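You operate a simulated robot arm through the tools that you are given. There is no shell and no other tool.

You are at the controls of a simulated two-armed robot. One attempt, no reset.

Task
Stop rig three's cooler water, then move the blue hose over to RINSE and clamp it there.
Fine: blue hose tap and green return tap both shut and left shut; no water on the floor.

The check looks at the end state, three seconds after you hand in, the way a careful person would. Anything else that was tipped, shoved, dropped, spilled or broken makes it a failure.

Robot
Two 7-joint arms with fingered hands on one trunk, on a carriage that runs on a rail from [-2.3, 150.4] to [0.6, -37.6] (x, y) and turns from -218 to 114 degrees about z. Base frame: it is fixed where the carriage stands at the start and does not move with it; the origin is on the floor, on the carriage's upright axis, x ahead of it, y to its left, z up. Readings come in cm, degrees, newtons and seconds.
The left shoulder is at the start at [7, 18.8, 137.3], the right one opposite. With the tool pointing down near the work surface each hand reaches from about 10 to 70 cm from the robot's upright axis, wherever it stands, measured 20 degrees to its own side. Places, roughly: blue hose tap [60, -30, 120]; green return tap [60, -30, 140]. Payload 4 kg a hand.
The TCP of each hand is the grasp point between the finger pads, 2.6 cm short of the fingertips. In the tool frame z runs along the fingers and y along their closing line. The gripper opens to 13.2 cm; its body begins 7.3 cm behind the TCP. The gripper is a hand of 4 fingers: y runs from the thumb to the fingers, the wrist lies at [0, 0, -22.4] in the tool frame, and closing takes about 1.5 s.
Orientation is that of the tool frame in the base frame, as a unit quaternion [x, y, z, w]. With the fingers straight down and closing along the base's y, the tool's x points along the base's -x, its y along +y and its z along -z.

Tools
- The arms move only by the tool drive_tool. It takes "left_rows", "right_rows" or both (then of equal length, played together; a hand with none holds still); each is a list of rows, each a list of 7 numbers: the closure, from 0 (fully open) to 1 (shut), then the shift along the tool's x, y, z in units of 25 mm (1.0 is 25 mm), then the turn, a rotation vector about the tool's x, y, z in units of 5 degrees (1.0 is 5 degrees). In form: [[jaw, dx, dy, dz, rx, ry, rz], ...]. A call has 1 to 20 rows; each row shifts and turns the commanded pose from where the row before left it, along the tool's axes as they then stand. A call with a number of a shift or a turn outside -1 to 1 is refused whole. Each row takes 0.2 s and may step no farther than 5 cm and 8.6 degrees from the row before; otherwise, or with a gripper value out of range, the whole call is refused. A pose out of reach is approached as far as the arm can. The call stops where the force on the tool passes 40 N (or 10 N more than at its start, if that is more) or the arm is blocked; 0.2 s more then pass. The fingers move at their own pace (about 7.2 cm/s each) and stop on an object; they squeeze with about 32 N. The grip force told is the motor's: it shows also when the fingers shut on nothing. Time passes only in rows, and 0.2 s behind the last, so rows that do not move let the fingers close. The reply holds the time, the measured pose of the TCP, the force on the tool along the base axes, the opening and the grip force, in the units named above and with some noise, with the torque about the TCP (base axes, N m) and any sound that the robot's microphone picked up, and new pictures: "pictures" is both (left out), scene, wrist or none (wrist: the cameras of the hands that moved).
- Cameras (640 x 400 px; columns grow to the right, rows downward): "scene" is now at [13.37, -3.13, 160.44]; the picture's right is [-0.35, -0.94, 0.00], its down [-0.50, 0.18, -0.85] and it looks along [0.79, -0.29, -0.53] (base axes); focal length 214 px, centre (320, 200). "left" rides on the left gripper at [-7.3, 0.6, -9.4] in its tool frame; the picture's right is [-0.08, -1.00, 0.00], its down [0.78, -0.06, -0.62] and it looks along [0.61, -0.05, 0.79] (tool axes); focal length 230 px, centre (320, 200). "right" rides on the right gripper at [7.3, 0.6, -9.4] in its tool frame; the picture's right is [-0.08, 1.00, 0.00], its down [-0.79, -0.06, -0.62] and it looks along [-0.61, -0.05, 0.79] (tool axes); focal length 230 px, centre (320, 200). There is no depth. A picture from a camera that has moved, and an enlarged one, comes with that camera's place and axes in the base frame and with its lens.
- move_column(by): slides the trunk up (or, below 0, down) by that many cm; the arms and the scene camera ride with it, the base frame stays. It gives what a move gives, with no picture.
- base_move(legs): drives the robot by 1 to 6 legs, each [ahead, left, turn to the left] in cm, cm and degrees, along the robot's own axes; the way and the turn of a leg run together, so that a leg with both is an arc; at most 150 cm and 180 degrees a leg. The arms and the cameras ride along, it lands a little off, and it stops where it bumps. It keeps to its track: a leg is cut to what the track allows. It gives what a move gives, and a new picture of the scene camera.
- grasp_type(shape, hand): the hand has 4 fingers and takes this shape, open, in about a second: jaw (thumb against the fingers, like two jaws); tri (thumb and two fingers); tip (a fingertip pinch); poke (one finger out to press); point (the index stretched); flat (the hand flat); cup (the hand cupped); fist (a fist). The gripper value then closes the fingers along that shape, each until it touches; the sizes above hold for jaw. It gives what a move gives, with no picture.
- turn_head(pan, tilt): turns the head with the scene camera to pan (to the left, within 86 degrees either way) and tilt (down, from -29 to 69), counted from straight ahead of the robot. It gives what a move gives, and a new picture of the scene camera.
- zoom(camera, box): a new picture of the part [left, top, right, bottom] of that camera's present view, enlarged. It takes no simulated time.
- finish_job(): hands the job in; it is judged then, once.

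Nothing tells you exact positions but the pictures and the camera data. Unless the task says otherwise, let go and move clear before handing in.

The tools are called by a JSON object that holds its "api" and its "payload". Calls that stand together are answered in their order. drive_tool: Moves the arms, as the interface text tells. Its arguments: {"type":"object","properties":{"left_rows":{"type":"array","items":{"type":"array","items":{"type":"number"}}},"right_rows":{"type":"array","items":{"type":"array","items":{"type":"number"}}},"pictures":{"type":"string","enum":["both","scene","wrist","none"]}},"required":[]} The other tools are called the same way: move_column (by) moves the trunk up or down; grasp_type (shape, hand) gives the hand a shape; base_move (legs) drives the base; turn_head (pan, tilt) turns the head that bears the scene camera; zoom (camera, box) takes an enlarged picture of a part of a camera's view; finish_job () hands the job in.

At the start:

```text
time_s: 0.0
left_tcp_pos: [48.1, 5.84, 153.85]
left_tool_rot: [0.0, 1.0, -0.001, 0.0]
left_wrist_force: [0.0, 0.4, -0.4]
left_ft_torque: [0.01, -0.01, 0.01]
left_width: 13.18
left_grip_force: 0.0
left_shape: jaw
right_tcp_pos: [51.57, -42.88, 154.11]
right_tool_rot: [0.0, 1.0, 0.0, 0.001]
right_wrist_force: [0.1, 0.3, 0.0]
right_ft_torque: [-0.01, -0.02, 0.0]
right_width: 13.16
right_grip_force: 0.0
right_shape: jaw
trunk travel left (down, up): [-85.0, 9.0]
robot x, y, heading: [-0.02, 0.09, -0.1]
head pan, tilt (commanded): [-20.2, 32.2]
```

scene: 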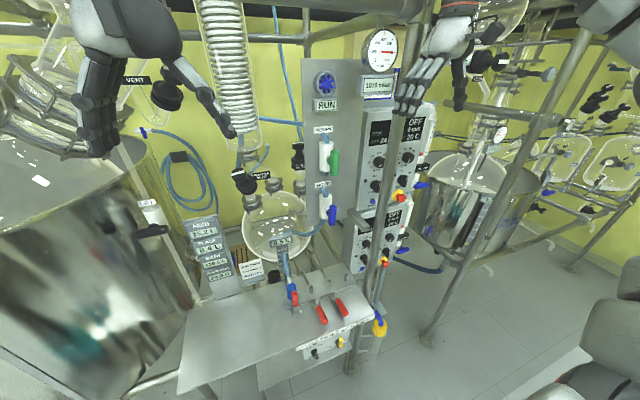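
right: 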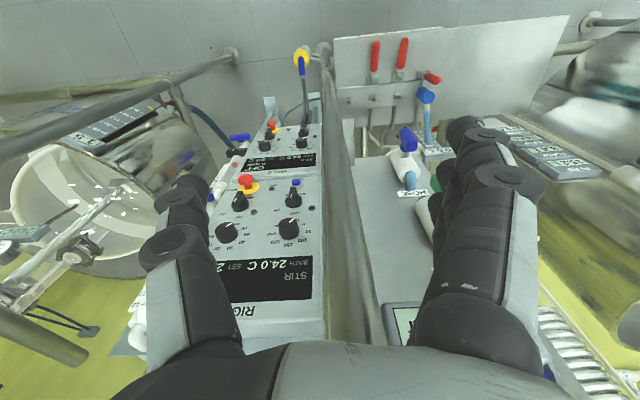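
left: 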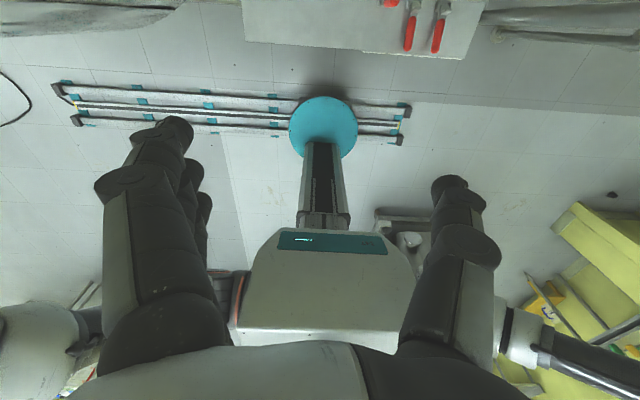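

I see a panel with a RUN knob, a green-handled tap above a blue-handled tap, and a bench with red-handled valves and a blue hose. I'll zoom in on them before moving.

{"api": "zoom", "payload": {"camera": "scene", "box": [280, 50, 440, 150]}}

{"api": "zoom", "payload": {"camera": "scene", "box": [280, 120, 400, 240]}}

{"api": "zoom", "payload": {"camera": "scene", "box": [240, 220, 420, 370]}}

{"api": "zoom", "payload": {"camera": "scene", "box": [180, 180, 320, 300]}}

{"api": "zoom", "payload": {"camera": "scene", "box": [130, 50, 330, 220]}}

```text
4.00 times, centred on (360, 100) of scene
camera zoom: at [13.37, -3.13, 160.44], right [-0.35, -0.94, 0.0], down [-0.5, 0.18, -0.85], along [0.79, -0.29, -0.53], focal length 858 px, centre (160, 600)
```

zoom: 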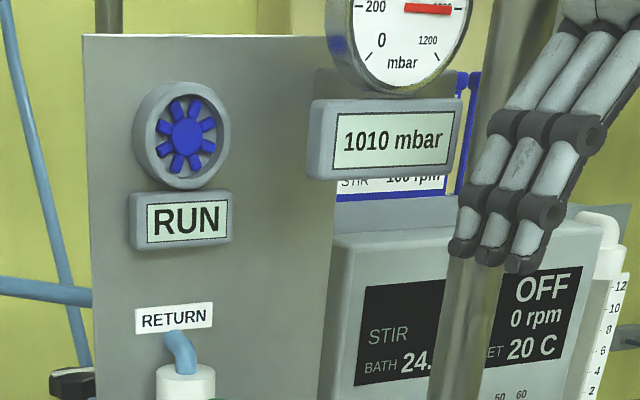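

```text
3.33 times, centred on (340, 180) of scene
camera zoom: at [13.37, -3.13, 160.44], right [-0.35, -0.94, 0.0], down [-0.5, 0.18, -0.85], along [0.79, -0.29, -0.53], focal length 715 px, centre (253, 267)
```

zoom: 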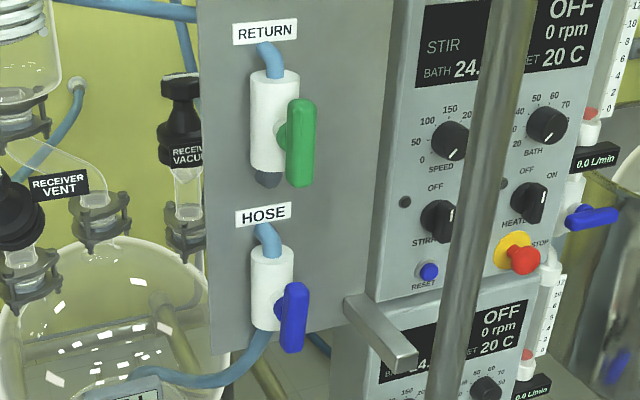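

```text
2.67 times, centred on (330, 295) of scene
camera zoom: at [13.37, -3.13, 160.44], right [-0.35, -0.94, 0.0], down [-0.5, 0.18, -0.85], along [0.79, -0.29, -0.53], focal length 572 px, centre (293, -53)
```

zoom: 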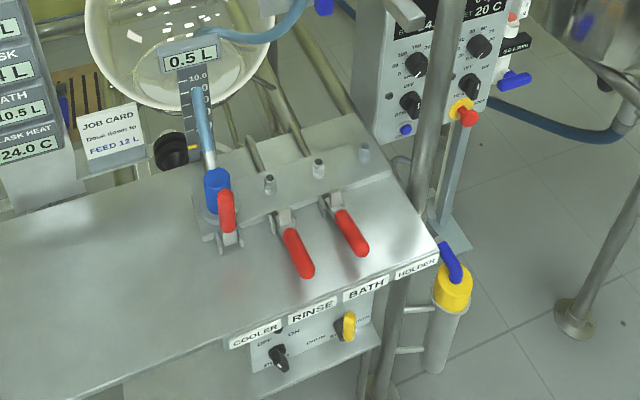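

```text
3.33 times, centred on (250, 240) of scene
camera zoom: at [13.37, -3.13, 160.44], right [-0.35, -0.94, 0.0], down [-0.5, 0.18, -0.85], along [0.79, -0.29, -0.53], focal length 715 px, centre (553, 67)
```

zoom: 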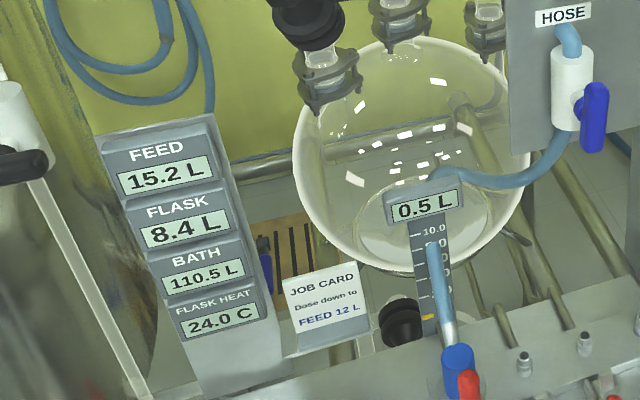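

```text
2.35 times, centred on (230, 135) of scene
camera zoom: at [13.37, -3.13, 160.44], right [-0.35, -0.94, 0.0], down [-0.5, 0.18, -0.85], along [0.79, -0.29, -0.53], focal length 505 px, centre (532, 353)
```

zoom: 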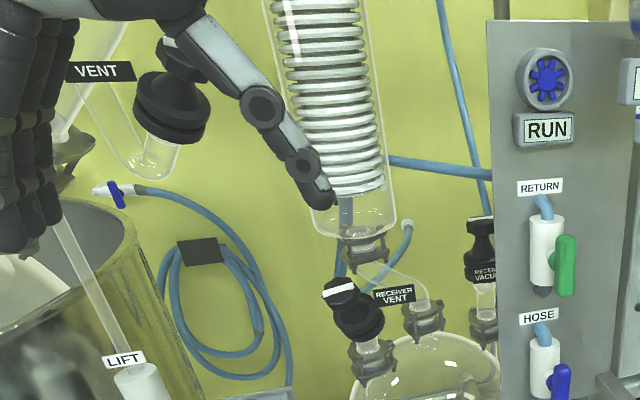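

The hose sits on COOLER with its lever raised, while the RINSE and BATH levers are lowered. Next I'll check the right wrist camera, then look around with the head.

{"api": "zoom", "payload": {"camera": "right", "box": [320, 20, 480, 220]}}

{"api": "turn_head", "payload": {"pan": -30, "tilt": 15}}

```text
2.00 times, centred on (400, 120) of right
camera zoom: at [44.2, -42.27, 163.5], right [0.08, 1.0, 0.0], down [0.78, -0.06, 0.62], along [0.62, -0.05, -0.79], focal length 460 px, centre (160, 360)
```

zoom: 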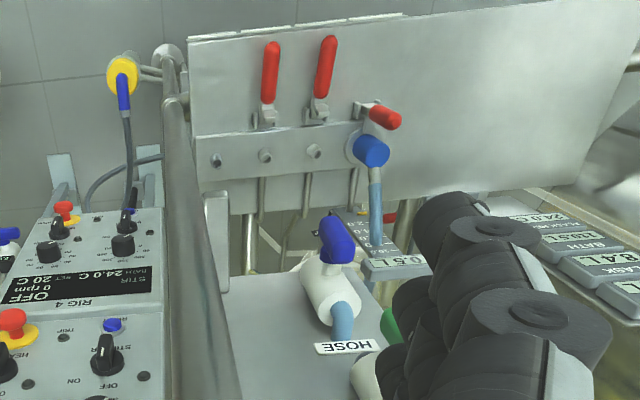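

```text
time_s: 0.8
left_tcp_pos: [48.07, 5.85, 153.82]
left_tool_rot: [0.0, 1.0, 0.0, 0.001]
left_wrist_force: [0.3, 0.7, 1.1]
left_ft_torque: [0.02, -0.02, 0.0]
left_width: 13.18
left_grip_force: 0.0
left_shape: jaw
right_tcp_pos: [51.46, -42.93, 154.11]
right_tool_rot: [0.0, 1.0, 0.0, 0.001]
right_wrist_force: [0.2, -0.4, -0.3]
right_ft_torque: [0.02, 0.01, 0.0]
right_width: 13.21
right_grip_force: 0.1
right_shape: jaw
trunk travel left (down, up): [-85.0, 9.0]
robot x, y, heading: [0.3, -0.14, -0.1]
head pan, tilt (commanded): [-30.0, 15.0]
camera scene: at [13.07, -4.71, 163.2], right [-0.5, -0.87, 0.0], down [-0.22, 0.13, -0.97], along [0.84, -0.48, -0.26], focal length 214 px, centre (320, 200)
```

scene: 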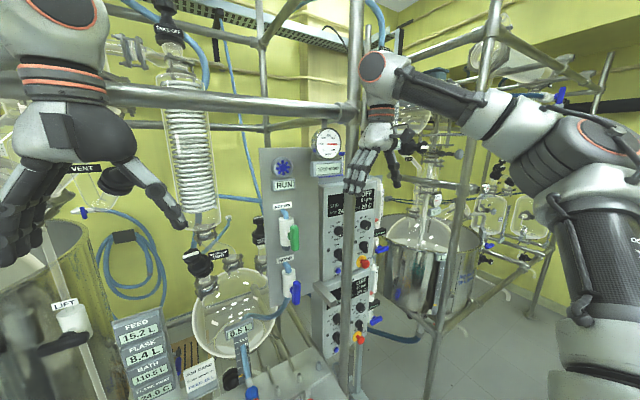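

Working from the pictures, the taps are near (66,-26) at z≈118 and 138. A post stands near (57,-40) with a horizontal bar at z≈171, and the ports are near x=66, z=85. I'll zoom in on the handles.

{"api": "zoom", "payload": {"camera": "scene", "box": [250, 150, 350, 212]}}

{"api": "zoom", "payload": {"camera": "scene", "box": [260, 195, 320, 245]}}

{"api": "zoom", "payload": {"camera": "scene", "box": [250, 230, 350, 310]}}

{"api": "zoom", "payload": {"camera": "right", "box": [340, 60, 460, 140]}}

{"api": "turn_head", "payload": {"pan": -15, "tilt": 55}}

```text
6.40 times, centred on (300, 181) of scene
camera zoom: at [13.07, -4.71, 163.2], right [-0.5, -0.87, 0.0], down [-0.22, 0.13, -0.97], along [0.84, -0.48, -0.26], focal length 1373 px, centre (448, 322)
```

zoom: 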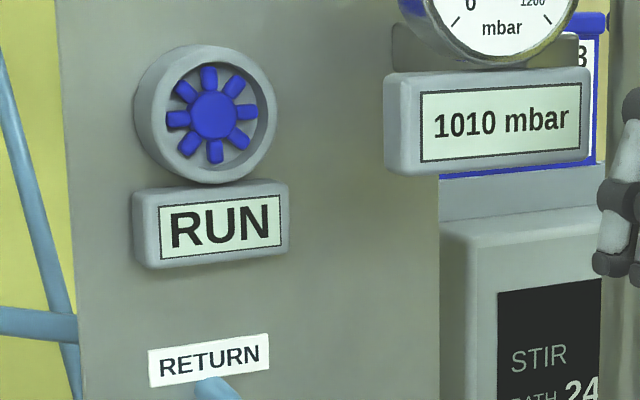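

```text
8.00 times, centred on (290, 220) of scene
camera zoom: at [13.07, -4.71, 163.2], right [-0.5, -0.87, 0.0], down [-0.22, 0.13, -0.97], along [0.84, -0.48, -0.26], focal length 1716 px, centre (560, 40)
```

zoom: 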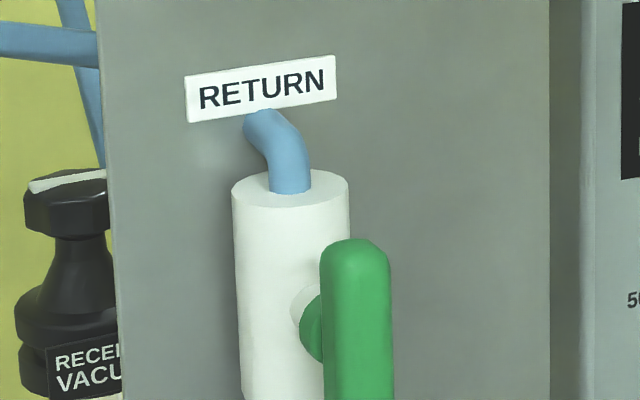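

```text
5.00 times, centred on (300, 270) of scene
camera zoom: at [13.07, -4.71, 163.2], right [-0.5, -0.87, 0.0], down [-0.22, 0.13, -0.97], along [0.84, -0.48, -0.26], focal length 1072 px, centre (420, -150)
```

zoom: 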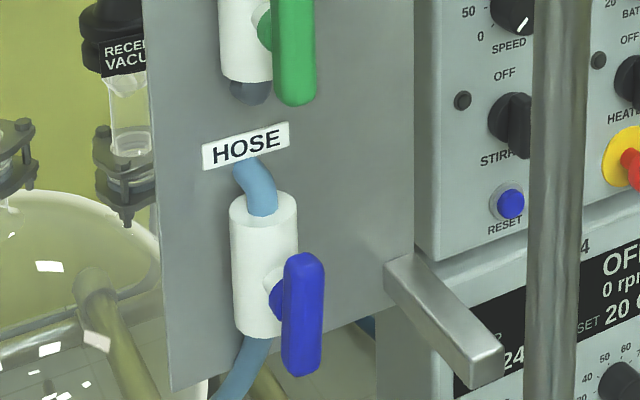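

```text
5.00 times, centred on (400, 100) of right
camera zoom: at [44.21, -42.26, 163.5], right [0.08, 1.0, 0.0], down [0.78, -0.06, 0.62], along [0.62, -0.05, -0.79], focal length 1150 px, centre (-80, 700)
```

zoom: 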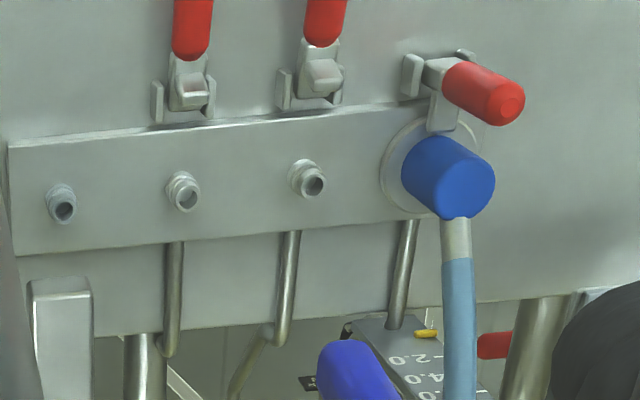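

```text
time_s: 1.9
left_tcp_pos: [48.1, 5.86, 153.77]
left_tool_rot: [-0.001, 1.0, 0.0, 0.0]
left_wrist_force: [0.0, -0.1, 0.0]
left_ft_torque: [0.0, -0.01, 0.01]
left_width: 13.17
left_grip_force: 0.0
left_shape: jaw
right_tcp_pos: [51.55, -42.8, 154.1]
right_tool_rot: [0.0, 1.0, 0.0, 0.001]
right_wrist_force: [0.1, 0.6, -0.4]
right_ft_torque: [0.0, 0.02, 0.02]
right_width: 13.21
right_grip_force: 0.1
right_shape: jaw
trunk travel left (down, up): [-85.0, 9.0]
robot x, y, heading: [-0.0, 0.25, -0.1]
head pan, tilt (commanded): [-15.0, 55.0]
camera scene: at [11.94, -1.91, 157.19], right [-0.26, -0.97, 0.0], down [-0.79, 0.21, -0.57], along [0.55, -0.15, -0.82], focal length 214 px, centre (320, 200)
```

scene: 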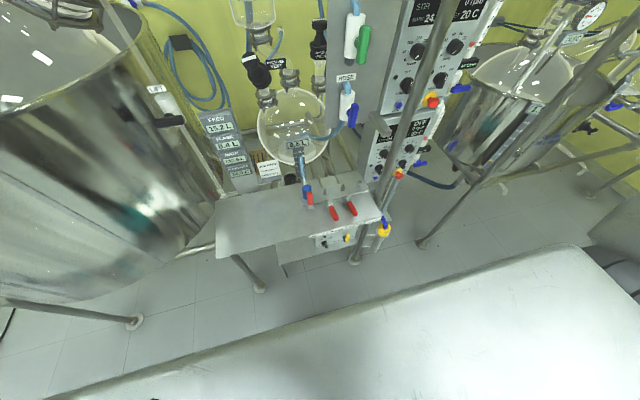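

Both levers look symmetric and vertical, centred near (65,-26,119) and (65,-26,137). I'll pull the right hand back from the post, shift it left, then swing it to point forward.

{"api": "drive_tool", "payload": {"right_rows": [[0.4, 1, 0, 0, 0, 0, 0], [0.4, 1, 0, 0, 0, 0, 0], [0.4, 0.4, 0.8, 0, 0, 0, 0], [0.4, 0.3, 1, 0, 0, 0, 0], [0.4, 0.3, 1, 0, 0, 0, 0], [0.4, 0.2, 1, 0, 0, 0, 0], [0.4, 0, 1, 0, 0, 0, 0], [0.4, 0, 1, 0, 0, 0, 0], [0.4, 0, 1, 0, 0, 0, 0]], "pictures": "both"}}

```text
time_s: 3.9
left_tcp_pos: [48.12, 5.99, 153.78]
left_tool_rot: [-0.001, 1.0, -0.001, 0.0]
left_wrist_force: [0.0, 0.0, 0.3]
left_ft_torque: [0.01, -0.03, -0.05]
left_width: 13.17
left_grip_force: 0.2
left_shape: jaw
right_tcp_pos: [43.49, -25.65, 154.05]
right_tool_rot: [0.002, 1.0, 0.0, 0.0]
right_wrist_force: [0.7, 0.3, 0.4]
right_ft_torque: [-0.01, -0.03, -0.01]
right_width: 7.99
right_grip_force: 0.1
right_shape: jaw
trunk travel left (down, up): [-85.0, 9.0]
robot x, y, heading: [0.03, -0.28, -0.2]
head pan, tilt (commanded): [-15.0, 55.0]
camera scene: at [11.99, -1.8, 157.18], right [-0.26, -0.97, 0.0], down [-0.79, 0.21, -0.57], along [0.55, -0.15, -0.82], focal length 214 px, centre (320, 200)
camera right: at [36.23, -25.18, 163.49], right [0.08, 1.0, 0.0], down [0.78, -0.06, 0.62], along [0.62, -0.05, -0.79], focal length 230 px, centre (320, 200)
```

scene: 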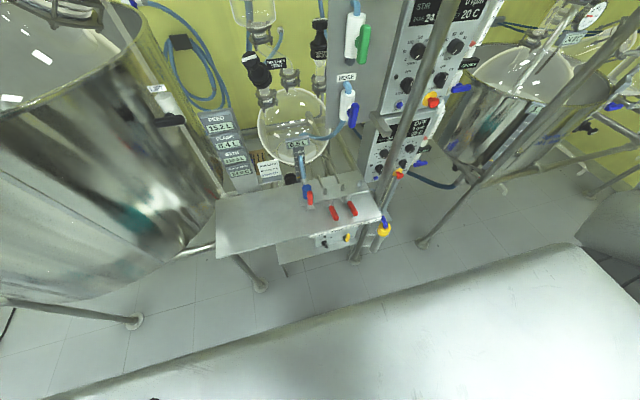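
right: 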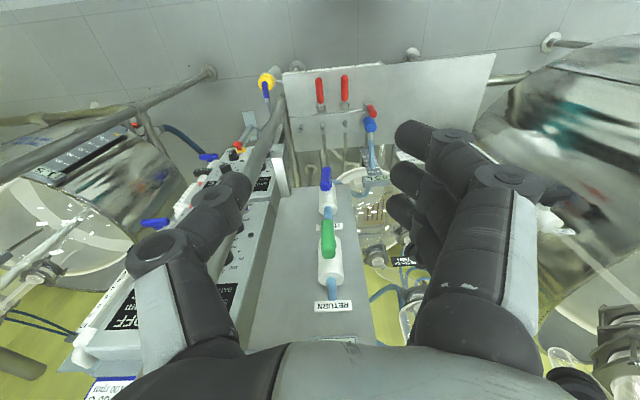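

The right hand is clear of the post. Now I'll swing it to point forward while lowering it in front of the blue HOSE tap.

{"api": "drive_tool", "payload": {"right_rows": [[0.4, -0.2, 0, 0.732, 0, -1, 0], [0.4, -0.135, 0, 0.747, 0, -1, 0], [0.4, -0.07, 0, 0.756, 0, -1, 0], [0.4, -0.004, 0, 0.759, 0, -1, 0], [0.4, 0.062, 0, 0.756, 0, -1, 0], [0.4, 0.128, 0, 0.748, 0, -1, 0], [0.4, 0.193, 0, 0.734, 0, -1, 0], [0.4, 0.256, 0, 0.714, 0, -1, 0], [0.4, 0.317, 0, 0.689, 0, -1, 0], [0.4, 0.376, 0, 0.659, 0, -1, 0], [0.4, 0.432, 0, 0.624, 0, -1, 0], [0.4, 0.485, 0, 0.584, 0, -1, 0], [0.4, 0.534, 0, 0.539, 0, -1, 0], [0.4, 0.579, 0, 0.49, 0, -1, 0], [0.4, 0.62, 0, 0.438, 0, -1, 0], [0.4, 0.655, 0, 0.383, 0, -1, 0], [0.4, 0.686, 0, 0.324, 0, -1, 0], [0.4, 0.712, 0, 0.263, 0, -1, 0], [0.4, 0, 0, 0, 0, 0, 0], [0.4, 0, 0, 0, 0, 0, 0]], "pictures": "both"}}

{"api": "turn_head", "payload": {"pan": -25, "tilt": 32}}

```text
time_s: 8.1
left_tcp_pos: [48.18, 5.98, 153.79]
left_tool_rot: [-0.001, 1.0, 0.0, 0.0]
left_wrist_force: [0.2, 1.1, 0.4]
left_ft_torque: [-0.01, 0.0, 0.02]
left_width: 13.18
left_grip_force: 0.1
left_shape: jaw
right_tcp_pos: [56.32, -27.01, 127.12]
right_tool_rot: [-0.024, 0.782, 0.008, 0.623]
right_wrist_force: [0.6, 0.0, 0.5]
right_ft_torque: [-0.01, -0.02, 0.02]
right_width: 7.97
right_grip_force: 0.0
right_shape: jaw
right hand out of reach, approached as far as the arm can: row 8, 9, 10, 11, 12, 13, 14
trunk travel left (down, up): [-85.0, 9.0]
robot x, y, heading: [0.16, -0.15, -0.3]
head pan, tilt (commanded): [-15.0, 55.0]
camera scene: at [12.0, -1.87, 157.18], right [-0.26, -0.97, 0.0], down [-0.79, 0.21, -0.57], along [0.55, -0.15, -0.82], focal length 214 px, centre (320, 200)
camera right: at [45.59, -26.89, 122.12], right [-0.03, 1.0, 0.06], down [-0.42, -0.06, 0.9], along [0.91, 0.0, 0.42], focal length 230 px, centre (320, 200)
```

scene: 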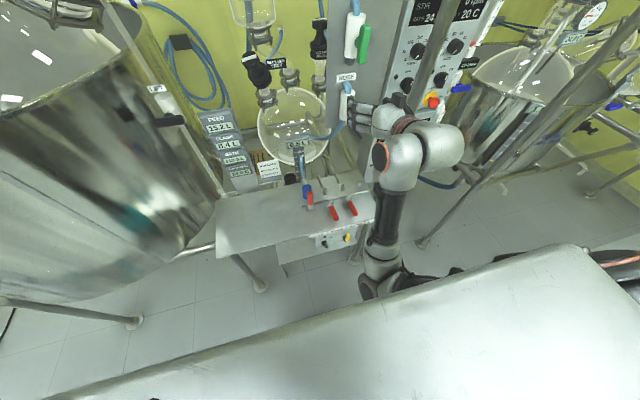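
right: 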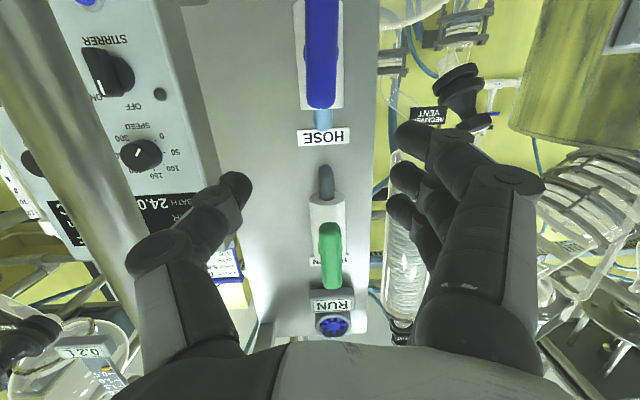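

```text
time_s: 8.9
left_tcp_pos: [47.99, 5.97, 153.83]
left_tool_rot: [0.001, 1.0, -0.001, -0.001]
left_wrist_force: [-0.3, 0.3, -0.9]
left_ft_torque: [-0.02, -0.02, -0.03]
left_width: 13.15
left_grip_force: 0.0
left_shape: jaw
right_tcp_pos: [56.2, -26.91, 127.14]
right_tool_rot: [-0.024, 0.782, 0.008, 0.623]
right_wrist_force: [-0.6, 0.1, 0.0]
right_ft_torque: [-0.02, 0.0, -0.01]
right_width: 7.94
right_grip_force: 0.1
right_shape: jaw
trunk travel left (down, up): [-85.0, 9.0]
robot x, y, heading: [-0.45, 0.39, -0.1]
head pan, tilt (commanded): [-25.0, 32.0]
camera scene: at [13.08, -3.82, 160.47], right [-0.42, -0.91, 0.0], down [-0.48, 0.22, -0.85], along [0.77, -0.36, -0.53], focal length 214 px, centre (320, 200)
```

scene: 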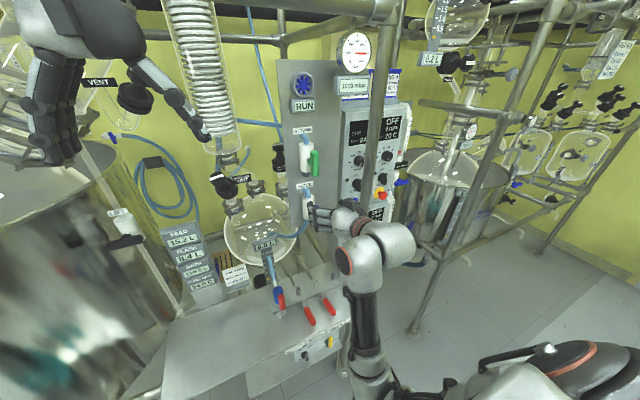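

The arm stopped at (56,-27,127), pitched about 13° down. The wrist view confirms the levers at (65.2,-26.3,118.7) and (65.2,-26.2,137.4). I'll level the hand and line it up with the blue lever.

{"api": "drive_tool", "payload": {"right_rows": [[0.4, 0.84, 0.08, 0.07, 0.12, -0.65, 0.05], [0.4, 0.84, 0.08, 0.02, 0.12, -0.65, 0.05], [0.4, 0.84, 0.08, -0.03, 0.12, -0.65, 0.05], [0.4, 0.84, 0.08, -0.07, 0.12, -0.65, 0.05], [0.4, 0, 0, 0, 0, 0, 0]], "pictures": "both"}}

```text
time_s: 10.1
left_tcp_pos: [47.98, 5.88, 153.87]
left_tool_rot: [0.0, 1.0, 0.0, 0.0]
left_wrist_force: [0.2, -0.3, 0.9]
left_ft_torque: [-0.02, 0.02, 0.01]
left_width: 13.17
left_grip_force: 0.0
left_shape: jaw
right_tcp_pos: [55.03, -26.35, 118.84]
right_tool_rot: [-0.002, 0.706, -0.001, 0.708]
right_wrist_force: [0.9, -0.9, 0.9]
right_ft_torque: [0.01, 0.01, -0.03]
right_width: 7.93
right_grip_force: 0.1
right_shape: jaw
trunk travel left (down, up): [-85.0, 9.0]
robot x, y, heading: [0.04, -0.16, 0.1]
head pan, tilt (commanded): [-25.0, 32.0]
camera scene: at [13.11, -3.82, 160.47], right [-0.42, -0.91, 0.0], down [-0.48, 0.22, -0.85], along [0.77, -0.36, -0.53], focal length 214 px, centre (320, 200)
camera right: at [45.7, -25.74, 111.45], right [0.0, 1.0, 0.07], down [-0.62, -0.06, 0.78], along [0.79, -0.04, 0.62], focal length 230 px, centre (320, 200)
```

scene: 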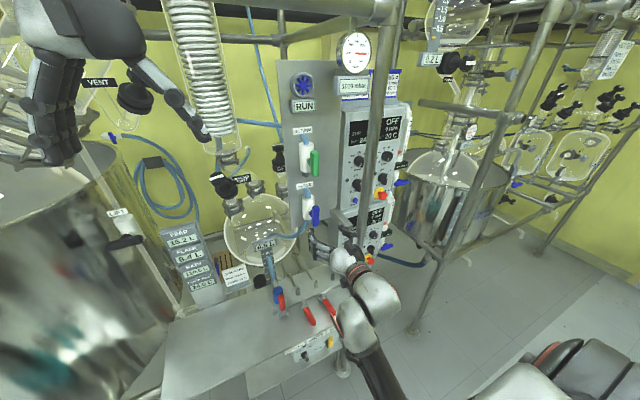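
right: 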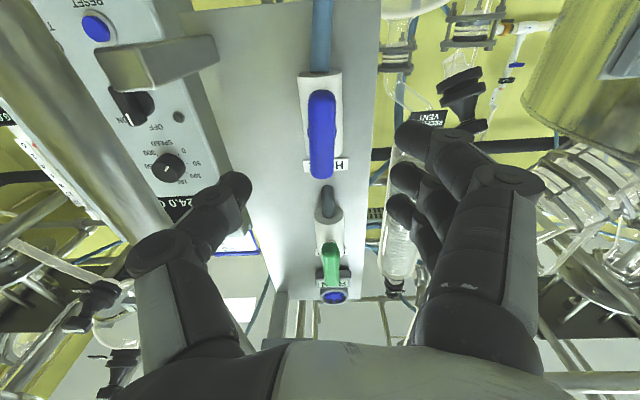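

The hand now points straight forward at the blue lever. Before gripping, I'll test in free air whether the wrist can roll 90° clockwise.

{"api": "drive_tool", "payload": {"right_rows": [[0.4, 0, 0, -1, 0, 0, 0], [0.4, 0, 0, 0, 0, 0, 1], [0.4, 0, 0, 0, 0, 0, 1], [0.4, 0, 0, 0, 0, 0, 1], [0.4, 0, 0, 0, 0, 0, 1], [0.4, 0, 0, 0, 0, 0, 1], [0.4, 0, 0, 0, 0, 0, 1], [0.4, 0, 0, 0, 0, 0, 1], [0.4, 0, 0, 0, 0, 0, 1], [0.4, 0, 0, 0, 0, 0, 1], [0.4, 0, 0, 0, 0, 0, 1], [0.4, 0, 0, 0, 0, 0, 1], [0.4, 0, 0, 0, 0, 0, 1], [0.4, 0, 0, 0, 0, 0, 1], [0.4, 0, 0, 0, 0, 0, 1], [0.4, 0, 0, 0, 0, 0, 1], [0.4, 0, 0, 0, 0, 0, 1], [0.4, 0, 0, 0, 0, 0, 1], [0.4, 0, 0, 0, 0, 0, 1]], "pictures": "both"}}

```text
time_s: 14.1
left_tcp_pos: [47.96, 5.92, 153.86]
left_tool_rot: [0.0, 1.0, -0.001, 0.0]
left_wrist_force: [-0.1, 0.2, 0.2]
left_ft_torque: [0.01, -0.01, -0.05]
left_width: 13.2
left_grip_force: 0.0
left_shape: jaw
right_tcp_pos: [52.32, -26.22, 118.83]
right_tool_rot: [0.498, 0.501, 0.5, 0.5]
right_wrist_force: [-0.6, 0.2, 0.2]
right_ft_torque: [-0.01, 0.0, -0.02]
right_width: 7.94
right_grip_force: 0.2
right_shape: jaw
trunk travel left (down, up): [-85.0, 9.0]
robot x, y, heading: [0.27, -0.01, 0.1]
head pan, tilt (commanded): [-25.0, 32.0]
camera scene: at [13.1, -3.81, 160.47], right [-0.42, -0.91, 0.0], down [-0.48, 0.22, -0.85], along [0.77, -0.36, -0.53], focal length 214 px, centre (320, 200)
camera right: at [43.03, -18.98, 119.36], right [0.0, -0.07, 1.0], down [-0.61, -0.79, -0.06], along [0.79, -0.61, -0.04], focal length 230 px, centre (320, 200)
```

scene: 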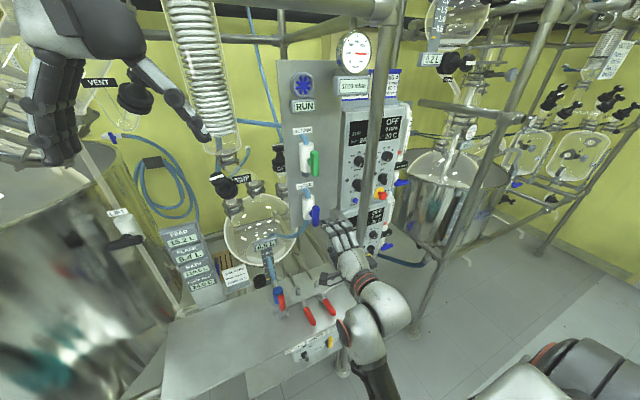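
right: 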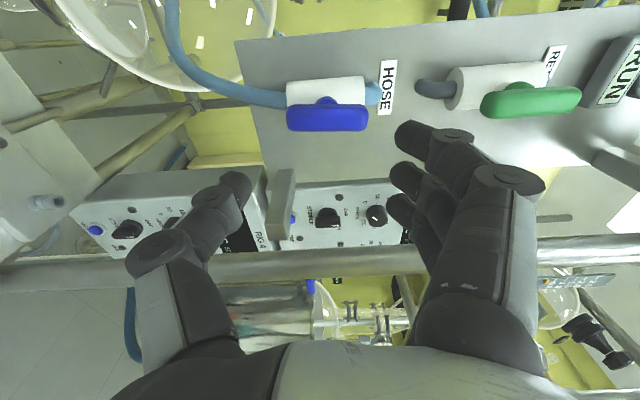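

The roll is reachable, and the side view confirms the blue lever at x≈65.2, y≈-26.3, z≈119.2. I'll roll back and advance to straddle it.

{"api": "drive_tool", "payload": {"right_rows": [[0.4, 0, 0, 0, 0, 0, -1], [0.4, 0, 0, 0, 0, 0, -1], [0.4, 0, 0, 0, 0, 0, -1], [0.4, 0, 0, 0, 0, 0, -1], [0.4, 0, 0, 0, 0, 0, -1], [0.4, 0, 0, 0, 0, 0, -1], [0.4, 0, 0, 0, 0, 0, -1], [0.4, 0, 0, 0, 0, 0, -1], [0.4, 0, 0, 0, 0, 0, -1], [0.4, 0, 0, 0, 0, 0, -1], [0.4, 0, 0, 0, 0, 0, -1], [0.4, 0, 0, 0, 0, 0, -1], [0.4, 0, 0, 0, 0, 0, -1], [0.4, 0, 0, 0, 0, 0, -1], [0.4, 0, 0, 0, 0, 0, -1], [0.4, 0, 0, 0, 0, 0, -1], [0.4, 0, 0, 0, 0, 0, -1], [0.4, 0, 0, 0, 0, 0, -1], [0.4, 0, 0, 1, 0, 0, 0], [0.4, 0, 0, 1, 0, 0, 0]], "pictures": "both"}}

```text
time_s: 18.3
left_tcp_pos: [48.21, 5.96, 153.81]
left_tool_rot: [0.0, 1.0, 0.0, -0.001]
left_wrist_force: [0.8, 1.2, -0.3]
left_ft_torque: [0.0, 0.01, 0.01]
left_width: 13.15
left_grip_force: 0.0
left_shape: jaw
right_tcp_pos: [57.49, -26.37, 118.85]
right_tool_rot: [-0.002, 0.707, 0.0, 0.707]
right_wrist_force: [0.0, -1.1, -0.1]
right_ft_torque: [-0.01, 0.0, 0.0]
right_width: 7.97
right_grip_force: 0.1
right_shape: jaw
trunk travel left (down, up): [-85.0, 9.0]
robot x, y, heading: [0.26, 0.08, 0.0]
head pan, tilt (commanded): [-25.0, 32.0]
camera scene: at [13.23, -3.81, 160.46], right [-0.42, -0.91, 0.0], down [-0.48, 0.22, -0.85], along [0.77, -0.36, -0.53], focal length 214 px, centre (320, 200)
camera right: at [48.08, -25.77, 111.6], right [0.0, 1.0, 0.07], down [-0.62, -0.06, 0.78], along [0.79, -0.04, 0.62], focal length 230 px, centre (320, 200)
```

scene: 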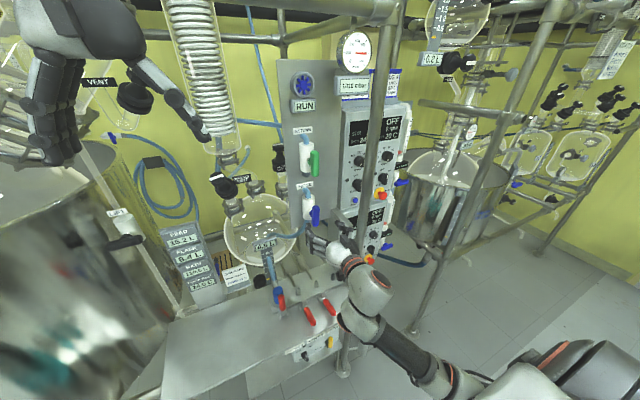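
right: 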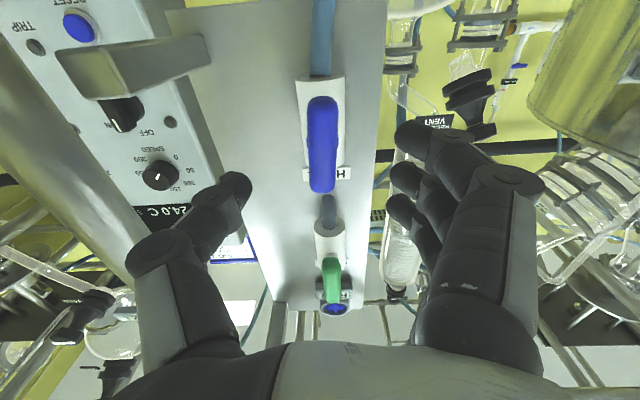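

The fingers straddle the blue lever. I'll advance 7 cm and close on it.

{"api": "drive_tool", "payload": {"right_rows": [[0.4, 0, 0, 0.9, 0, 0, 0], [0.4, 0, 0, 0.9, 0, 0, 0], [0.4, 0, 0, 0.9, 0, 0, 0], [0.4, 0, 0, 0, 0, 0, 0]], "pictures": "both"}}

```text
time_s: 19.3
left_tcp_pos: [48.02, 5.87, 153.71]
left_tool_rot: [0.0, 1.0, 0.0, 0.0]
left_wrist_force: [-0.1, -0.6, -0.7]
left_ft_torque: [0.0, 0.0, -0.03]
left_width: 13.19
left_grip_force: 0.1
left_shape: jaw
right_tcp_pos: [64.27, -26.38, 118.92]
right_tool_rot: [-0.003, 0.706, 0.0, 0.708]
right_wrist_force: [-0.9, -0.5, -0.8]
right_ft_torque: [0.0, -0.01, 0.02]
right_width: 7.95
right_grip_force: 0.1
right_shape: jaw
trunk travel left (down, up): [-85.0, 9.0]
robot x, y, heading: [-0.26, -0.15, 0.0]
head pan, tilt (commanded): [-25.0, 32.0]
camera scene: at [13.09, -3.83, 160.47], right [-0.42, -0.91, 0.0], down [-0.48, 0.22, -0.85], along [0.77, -0.36, -0.53], focal length 214 px, centre (320, 200)
camera right: at [54.95, -25.79, 111.6], right [0.0, 1.0, 0.07], down [-0.62, -0.06, 0.78], along [0.79, -0.04, 0.62], focal length 230 px, centre (320, 200)
```

scene: 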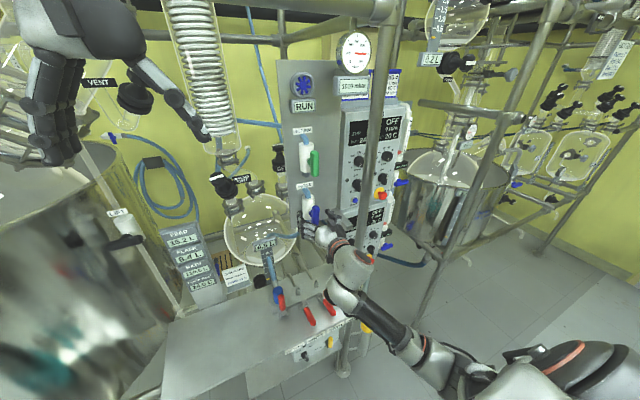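
right: 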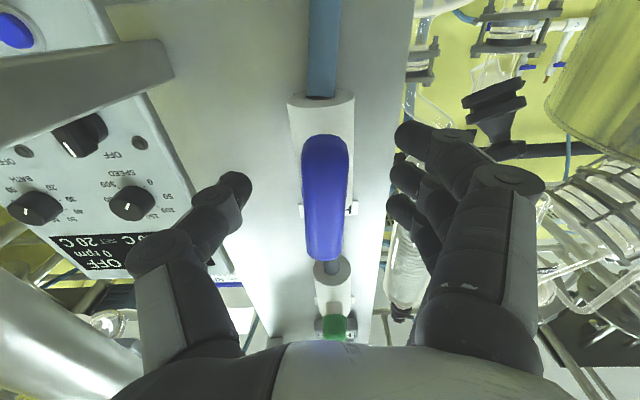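

The lever is centred between the thumb and fingers. Closing the grip now.

{"api": "drive_tool", "payload": {"right_rows": [[0.7, 0, 0, 0, 0, 0, 0], [1, 0, 0, 0, 0, 0, 0], [1, 0, 0, 0, 0, 0, 0], [1, 0, 0, 0, 0, 0, 0], [1, 0, 0, 0, 0, 0, 0], [1, 0, 0, 0, 0, 0, 0], [1, 0, 0, 0, 0, 0, 0]], "pictures": "wrist"}}

```text
time_s: 20.9
left_tcp_pos: [48.17, 5.82, 153.78]
left_tool_rot: [0.0, 1.0, 0.0, -0.001]
left_wrist_force: [0.7, 0.0, -0.6]
left_ft_torque: [0.06, 0.0, 0.01]
left_width: 13.17
left_grip_force: 0.0
left_shape: jaw
right_tcp_pos: [64.21, -26.32, 118.81]
right_tool_rot: [-0.002, 0.706, -0.002, 0.708]
right_wrist_force: [2.5, 1.4, -1.7]
right_ft_torque: [0.0, 0.05, -0.11]
right_width: 1.72
right_grip_force: 32.3
right_shape: jaw
trunk travel left (down, up): [-85.0, 9.0]
robot x, y, heading: [-0.11, 0.34, 0.1]
head pan, tilt (commanded): [-25.0, 32.0]
camera right: at [55.0, -25.79, 111.53], right [0.0, 1.0, 0.07], down [-0.62, -0.06, 0.78], along [0.79, -0.04, 0.62], focal length 230 px, centre (320, 200)
```

right: 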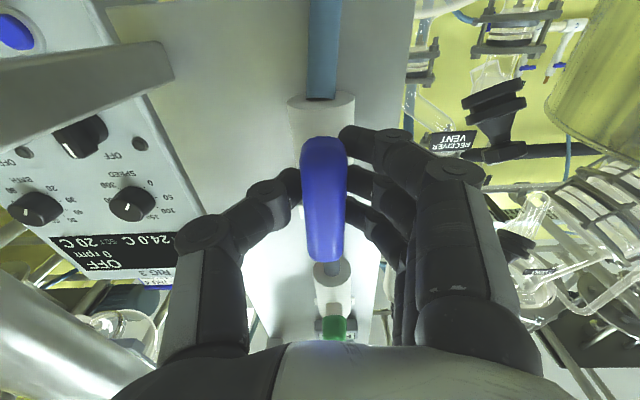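

The lever is gripped (1.7 cm wide, 32 N), and the panel beside it reads RIG 3. I'll try 20° clockwise and watch the torque.

{"api": "drive_tool", "payload": {"right_rows": [[1, 0, 0, 0, 0, 0, 1], [1, 0, 0, 0, 0, 0, 1], [1, 0, 0, 0, 0, 0, 1], [1, 0, 0, 0, 0, 0, 1]], "pictures": "both"}}

```text
time_s: 21.9
left_tcp_pos: [48.33, 6.06, 153.76]
left_tool_rot: [0.0, 1.0, -0.002, -0.001]
left_wrist_force: [0.0, -1.4, -0.6]
left_ft_torque: [0.03, 0.0, -0.03]
left_width: 13.17
left_grip_force: 0.0
left_shape: jaw
right_tcp_pos: [64.36, -26.08, 118.69]
right_tool_rot: [0.119, 0.697, 0.123, 0.696]
right_wrist_force: [3.4, 6.3, -6.7]
right_ft_torque: [-0.12, 0.12, 0.01]
right_width: 1.69
right_grip_force: 32.5
right_shape: jaw
trunk travel left (down, up): [-85.0, 9.0]
robot x, y, heading: [0.05, 0.01, -0.1]
head pan, tilt (commanded): [-25.0, 32.0]
camera scene: at [13.28, -3.67, 160.45], right [-0.42, -0.91, 0.0], down [-0.48, 0.22, -0.85], along [0.77, -0.36, -0.53], focal length 214 px, centre (320, 200)
camera right: at [54.99, -23.12, 112.12], right [0.0, 0.91, 0.41], down [-0.62, -0.33, 0.72], along [0.79, -0.25, 0.56], focal length 230 px, centre (320, 200)
```

scene: 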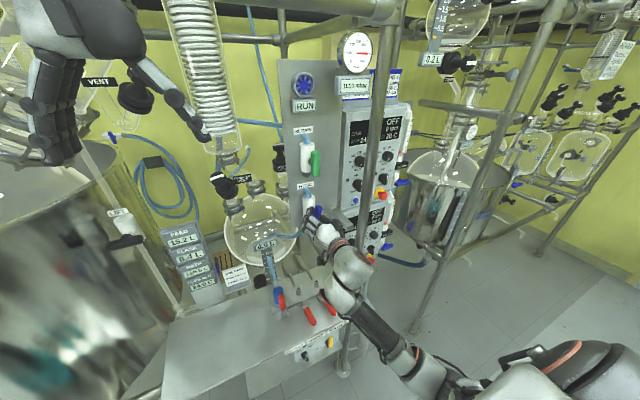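
right: 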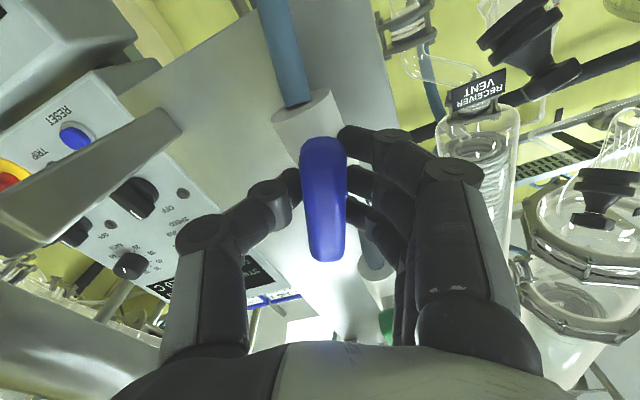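

The lever is turning with the hand at low torque. Continuing clockwise.

{"api": "drive_tool", "payload": {"right_rows": [[1, 0.03, 0.03, 0, 0, 0, 1], [1, 0.03, 0.03, 0, 0, 0, 1], [1, 0, 0, 0, 0, 0, 1], [1, 0, 0, 0, 0, 0, 1], [1, 0, 0, 0, 0, 0, 1], [1, 0, 0, 0, 0, 0, 1], [1, 0, 0, 0, 0, 0, 1]], "pictures": "both"}}

```text
time_s: 23.5
left_tcp_pos: [48.16, 6.08, 153.75]
left_tool_rot: [0.0, 1.0, -0.001, -0.001]
left_wrist_force: [0.0, 0.1, 0.1]
left_ft_torque: [0.01, -0.02, -0.01]
left_width: 13.17
left_grip_force: 0.1
left_shape: jaw
right_tcp_pos: [64.4, -25.8, 118.71]
right_tool_rot: [0.323, 0.628, 0.326, 0.628]
right_wrist_force: [10.8, 10.1, 3.6]
right_ft_torque: [-0.15, 0.16, 0.22]
right_width: 1.62
right_grip_force: 32.0
right_shape: jaw
trunk travel left (down, up): [-85.0, 9.0]
robot x, y, heading: [0.27, 0.03, 0.1]
head pan, tilt (commanded): [-25.0, 32.0]
camera scene: at [13.33, -3.52, 160.46], right [-0.42, -0.91, 0.0], down [-0.48, 0.22, -0.85], along [0.77, -0.36, -0.53], focal length 214 px, centre (320, 200)
camera right: at [54.99, -19.5, 115.0], right [0.0, 0.51, 0.86], down [-0.61, -0.68, 0.4], along [0.79, -0.53, 0.32], focal length 230 px, centre (320, 200)
```

scene: 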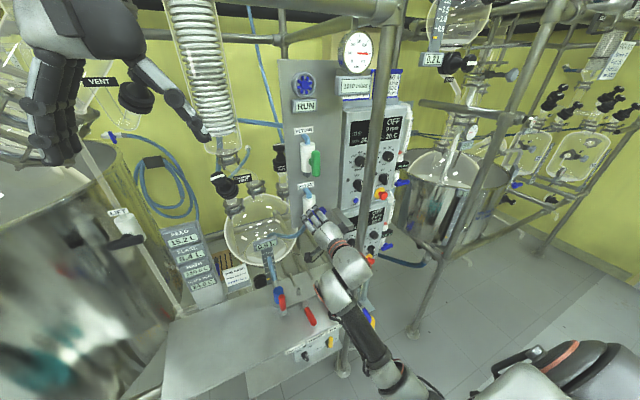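
right: 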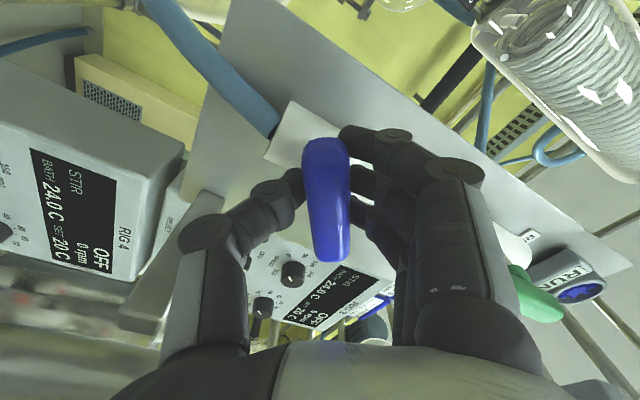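

About 55° turned with modest forces. I'll ease the offset a little and finish the quarter turn.

{"api": "drive_tool", "payload": {"right_rows": [[1, 0.05, 0.06, 0.06, 0, 0, 1], [1, 0.05, 0.06, 0.06, 0, 0, 1], [1, 0, 0, 0, 0, 0, 1], [1, 0, 0, 0, 0, 0, 1], [1, 0, 0, 0, 0, 0, 1]], "pictures": "both"}}

```text
time_s: 24.7
left_tcp_pos: [47.97, 6.29, 153.74]
left_tool_rot: [0.0, 1.0, -0.001, 0.0]
left_wrist_force: [-0.1, 0.3, -0.2]
left_ft_torque: [-0.06, 0.01, -0.01]
left_width: 13.16
left_grip_force: 0.0
left_shape: jaw
right_tcp_pos: [64.44, -25.47, 118.93]
right_tool_rot: [0.452, 0.543, 0.454, 0.543]
right_wrist_force: [-2.1, 8.4, -2.6]
right_ft_torque: [-0.09, 0.19, 0.03]
right_width: 1.61
right_grip_force: 31.9
right_shape: jaw
trunk travel left (down, up): [-85.0, 9.0]
robot x, y, heading: [0.32, -0.23, -0.1]
head pan, tilt (commanded): [-25.0, 32.0]
camera scene: at [13.09, -3.54, 160.48], right [-0.42, -0.91, 0.0], down [-0.48, 0.22, -0.85], along [0.77, -0.36, -0.53], focal length 214 px, centre (320, 200)
camera right: at [55.13, -18.18, 118.18], right [0.0, 0.1, 0.99], down [-0.61, -0.79, 0.08], along [0.79, -0.61, 0.06], focal length 230 px, centre (320, 200)
```

scene: 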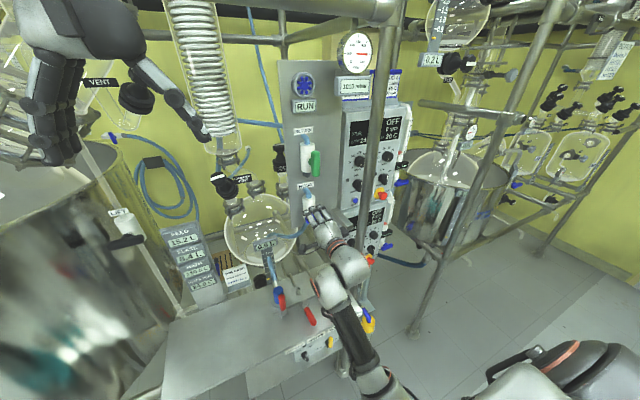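
right: 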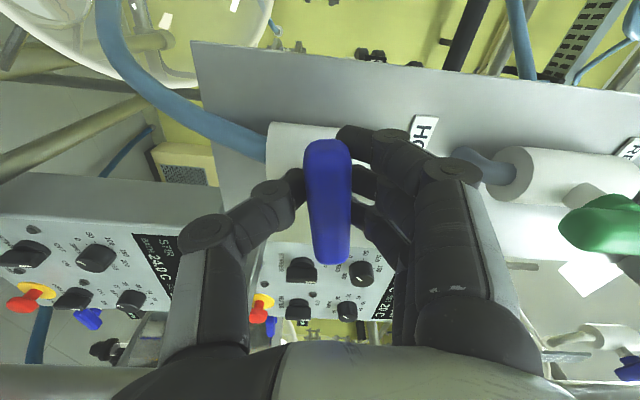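

About 80° turned. Two more steps reach 90°, plus a slight extra to feel for the stop.

{"api": "drive_tool", "payload": {"right_rows": [[1, 0.03, 0.03, 0, 0, 0, 1], [1, 0.03, 0, 0, 0, 0, 1], [1, 0, 0, 0, 0, 0, 0.6]], "pictures": "both"}}

{"api": "zoom", "payload": {"camera": "scene", "box": [270, 60, 370, 130]}}

```text
time_s: 25.5
left_tcp_pos: [48.09, 6.12, 153.85]
left_tool_rot: [-0.001, 1.0, -0.001, 0.001]
left_wrist_force: [-0.2, 0.1, 0.2]
left_ft_torque: [0.02, 0.01, 0.0]
left_width: 13.19
left_grip_force: 0.1
left_shape: jaw
right_tcp_pos: [64.39, -25.29, 119.03]
right_tool_rot: [0.51, 0.488, 0.513, 0.489]
right_wrist_force: [3.0, 8.8, 4.1]
right_ft_torque: [-0.48, 0.04, 0.07]
right_width: 1.65
right_grip_force: 31.4
right_shape: jaw
trunk travel left (down, up): [-85.0, 9.0]
robot x, y, heading: [-0.0, -0.14, -0.1]
head pan, tilt (commanded): [-25.0, 32.0]
camera scene: at [13.14, -3.56, 160.48], right [-0.42, -0.91, 0.0], down [-0.48, 0.22, -0.85], along [0.77, -0.36, -0.53], focal length 214 px, centre (320, 200)
camera right: at [55.14, -18.07, 119.94], right [0.0, -0.12, 0.99], down [-0.61, -0.78, -0.1], along [0.79, -0.61, -0.07], focal length 230 px, centre (320, 200)
```

scene: 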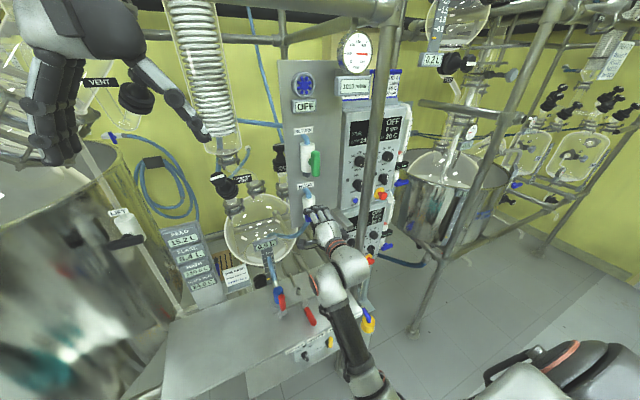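
right: 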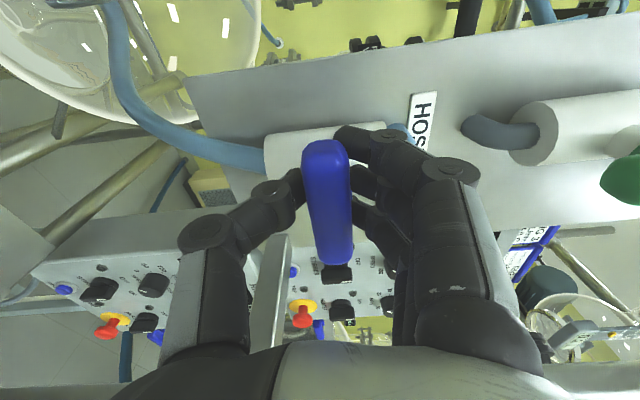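

```text
5.71 times, centred on (320, 95) of scene
camera zoom: at [13.14, -3.56, 160.48], right [-0.42, -0.91, 0.0], down [-0.48, 0.22, -0.85], along [0.77, -0.36, -0.53], focal length 1226 px, centre (320, 800)
```

zoom: 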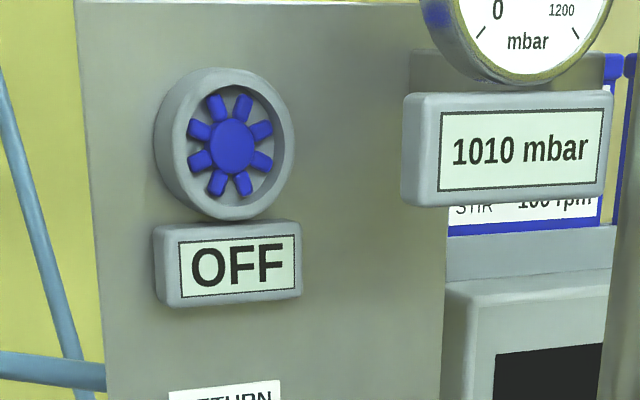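

The display changed to OFF and the torque shows the stop, so the blue tap is shut. I'll release, back straight off and check the lever stays put.

{"api": "drive_tool", "payload": {"right_rows": [[0.8, 0, 0, 0, 0, 0, 0], [0.4, 0, 0, 0, 0, 0, 0], [0.4, 0, 0, 0, 0, 0, 0], [0.4, 0, 0, 0, 0, 0, 0], [0.4, 0, 0, -0.6, 0, 0, 0], [0.4, 0, 0, -1, 0, 0, 0], [0.4, 0, 0, -1, 0, 0, 0], [0.4, 0, 0, -1, 0, 0, 0], [0.4, 0, 0, -0.8, 0, 0, 0]], "pictures": "both"}}

```text
time_s: 27.5
left_tcp_pos: [47.94, 5.85, 153.89]
left_tool_rot: [0.0, 1.0, 0.0, 0.0]
left_wrist_force: [-0.4, 0.2, -0.3]
left_ft_torque: [-0.01, 0.01, 0.01]
left_width: 13.19
left_grip_force: 0.1
left_shape: jaw
right_tcp_pos: [53.45, -25.46, 118.98]
right_tool_rot: [0.509, 0.488, 0.514, 0.489]
right_wrist_force: [0.9, 1.0, 0.4]
right_ft_torque: [0.0, -0.02, 0.03]
right_width: 7.86
right_grip_force: 0.0
right_shape: jaw
trunk travel left (down, up): [-85.0, 9.0]
robot x, y, heading: [-0.33, 0.07, -0.0]
head pan, tilt (commanded): [-25.0, 32.0]
camera scene: at [13.0, -3.82, 160.48], right [-0.42, -0.91, 0.0], down [-0.48, 0.22, -0.85], along [0.77, -0.36, -0.53], focal length 214 px, centre (320, 200)
camera right: at [44.1, -18.2, 119.89], right [0.0, -0.12, 0.99], down [-0.61, -0.78, -0.1], along [0.79, -0.61, -0.07], focal length 230 px, centre (320, 200)
```

scene: 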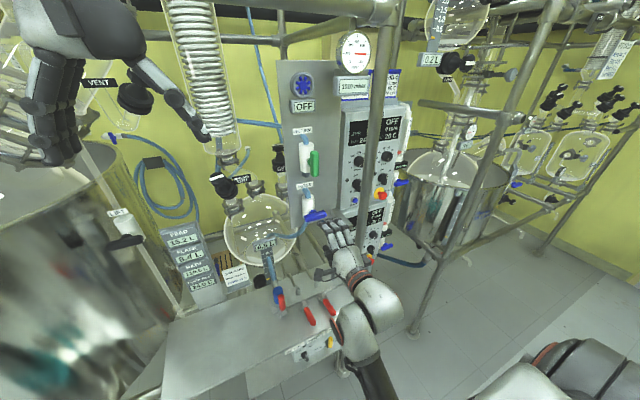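
right: 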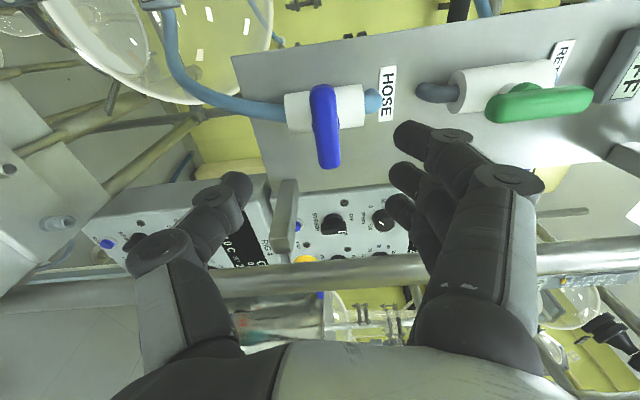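

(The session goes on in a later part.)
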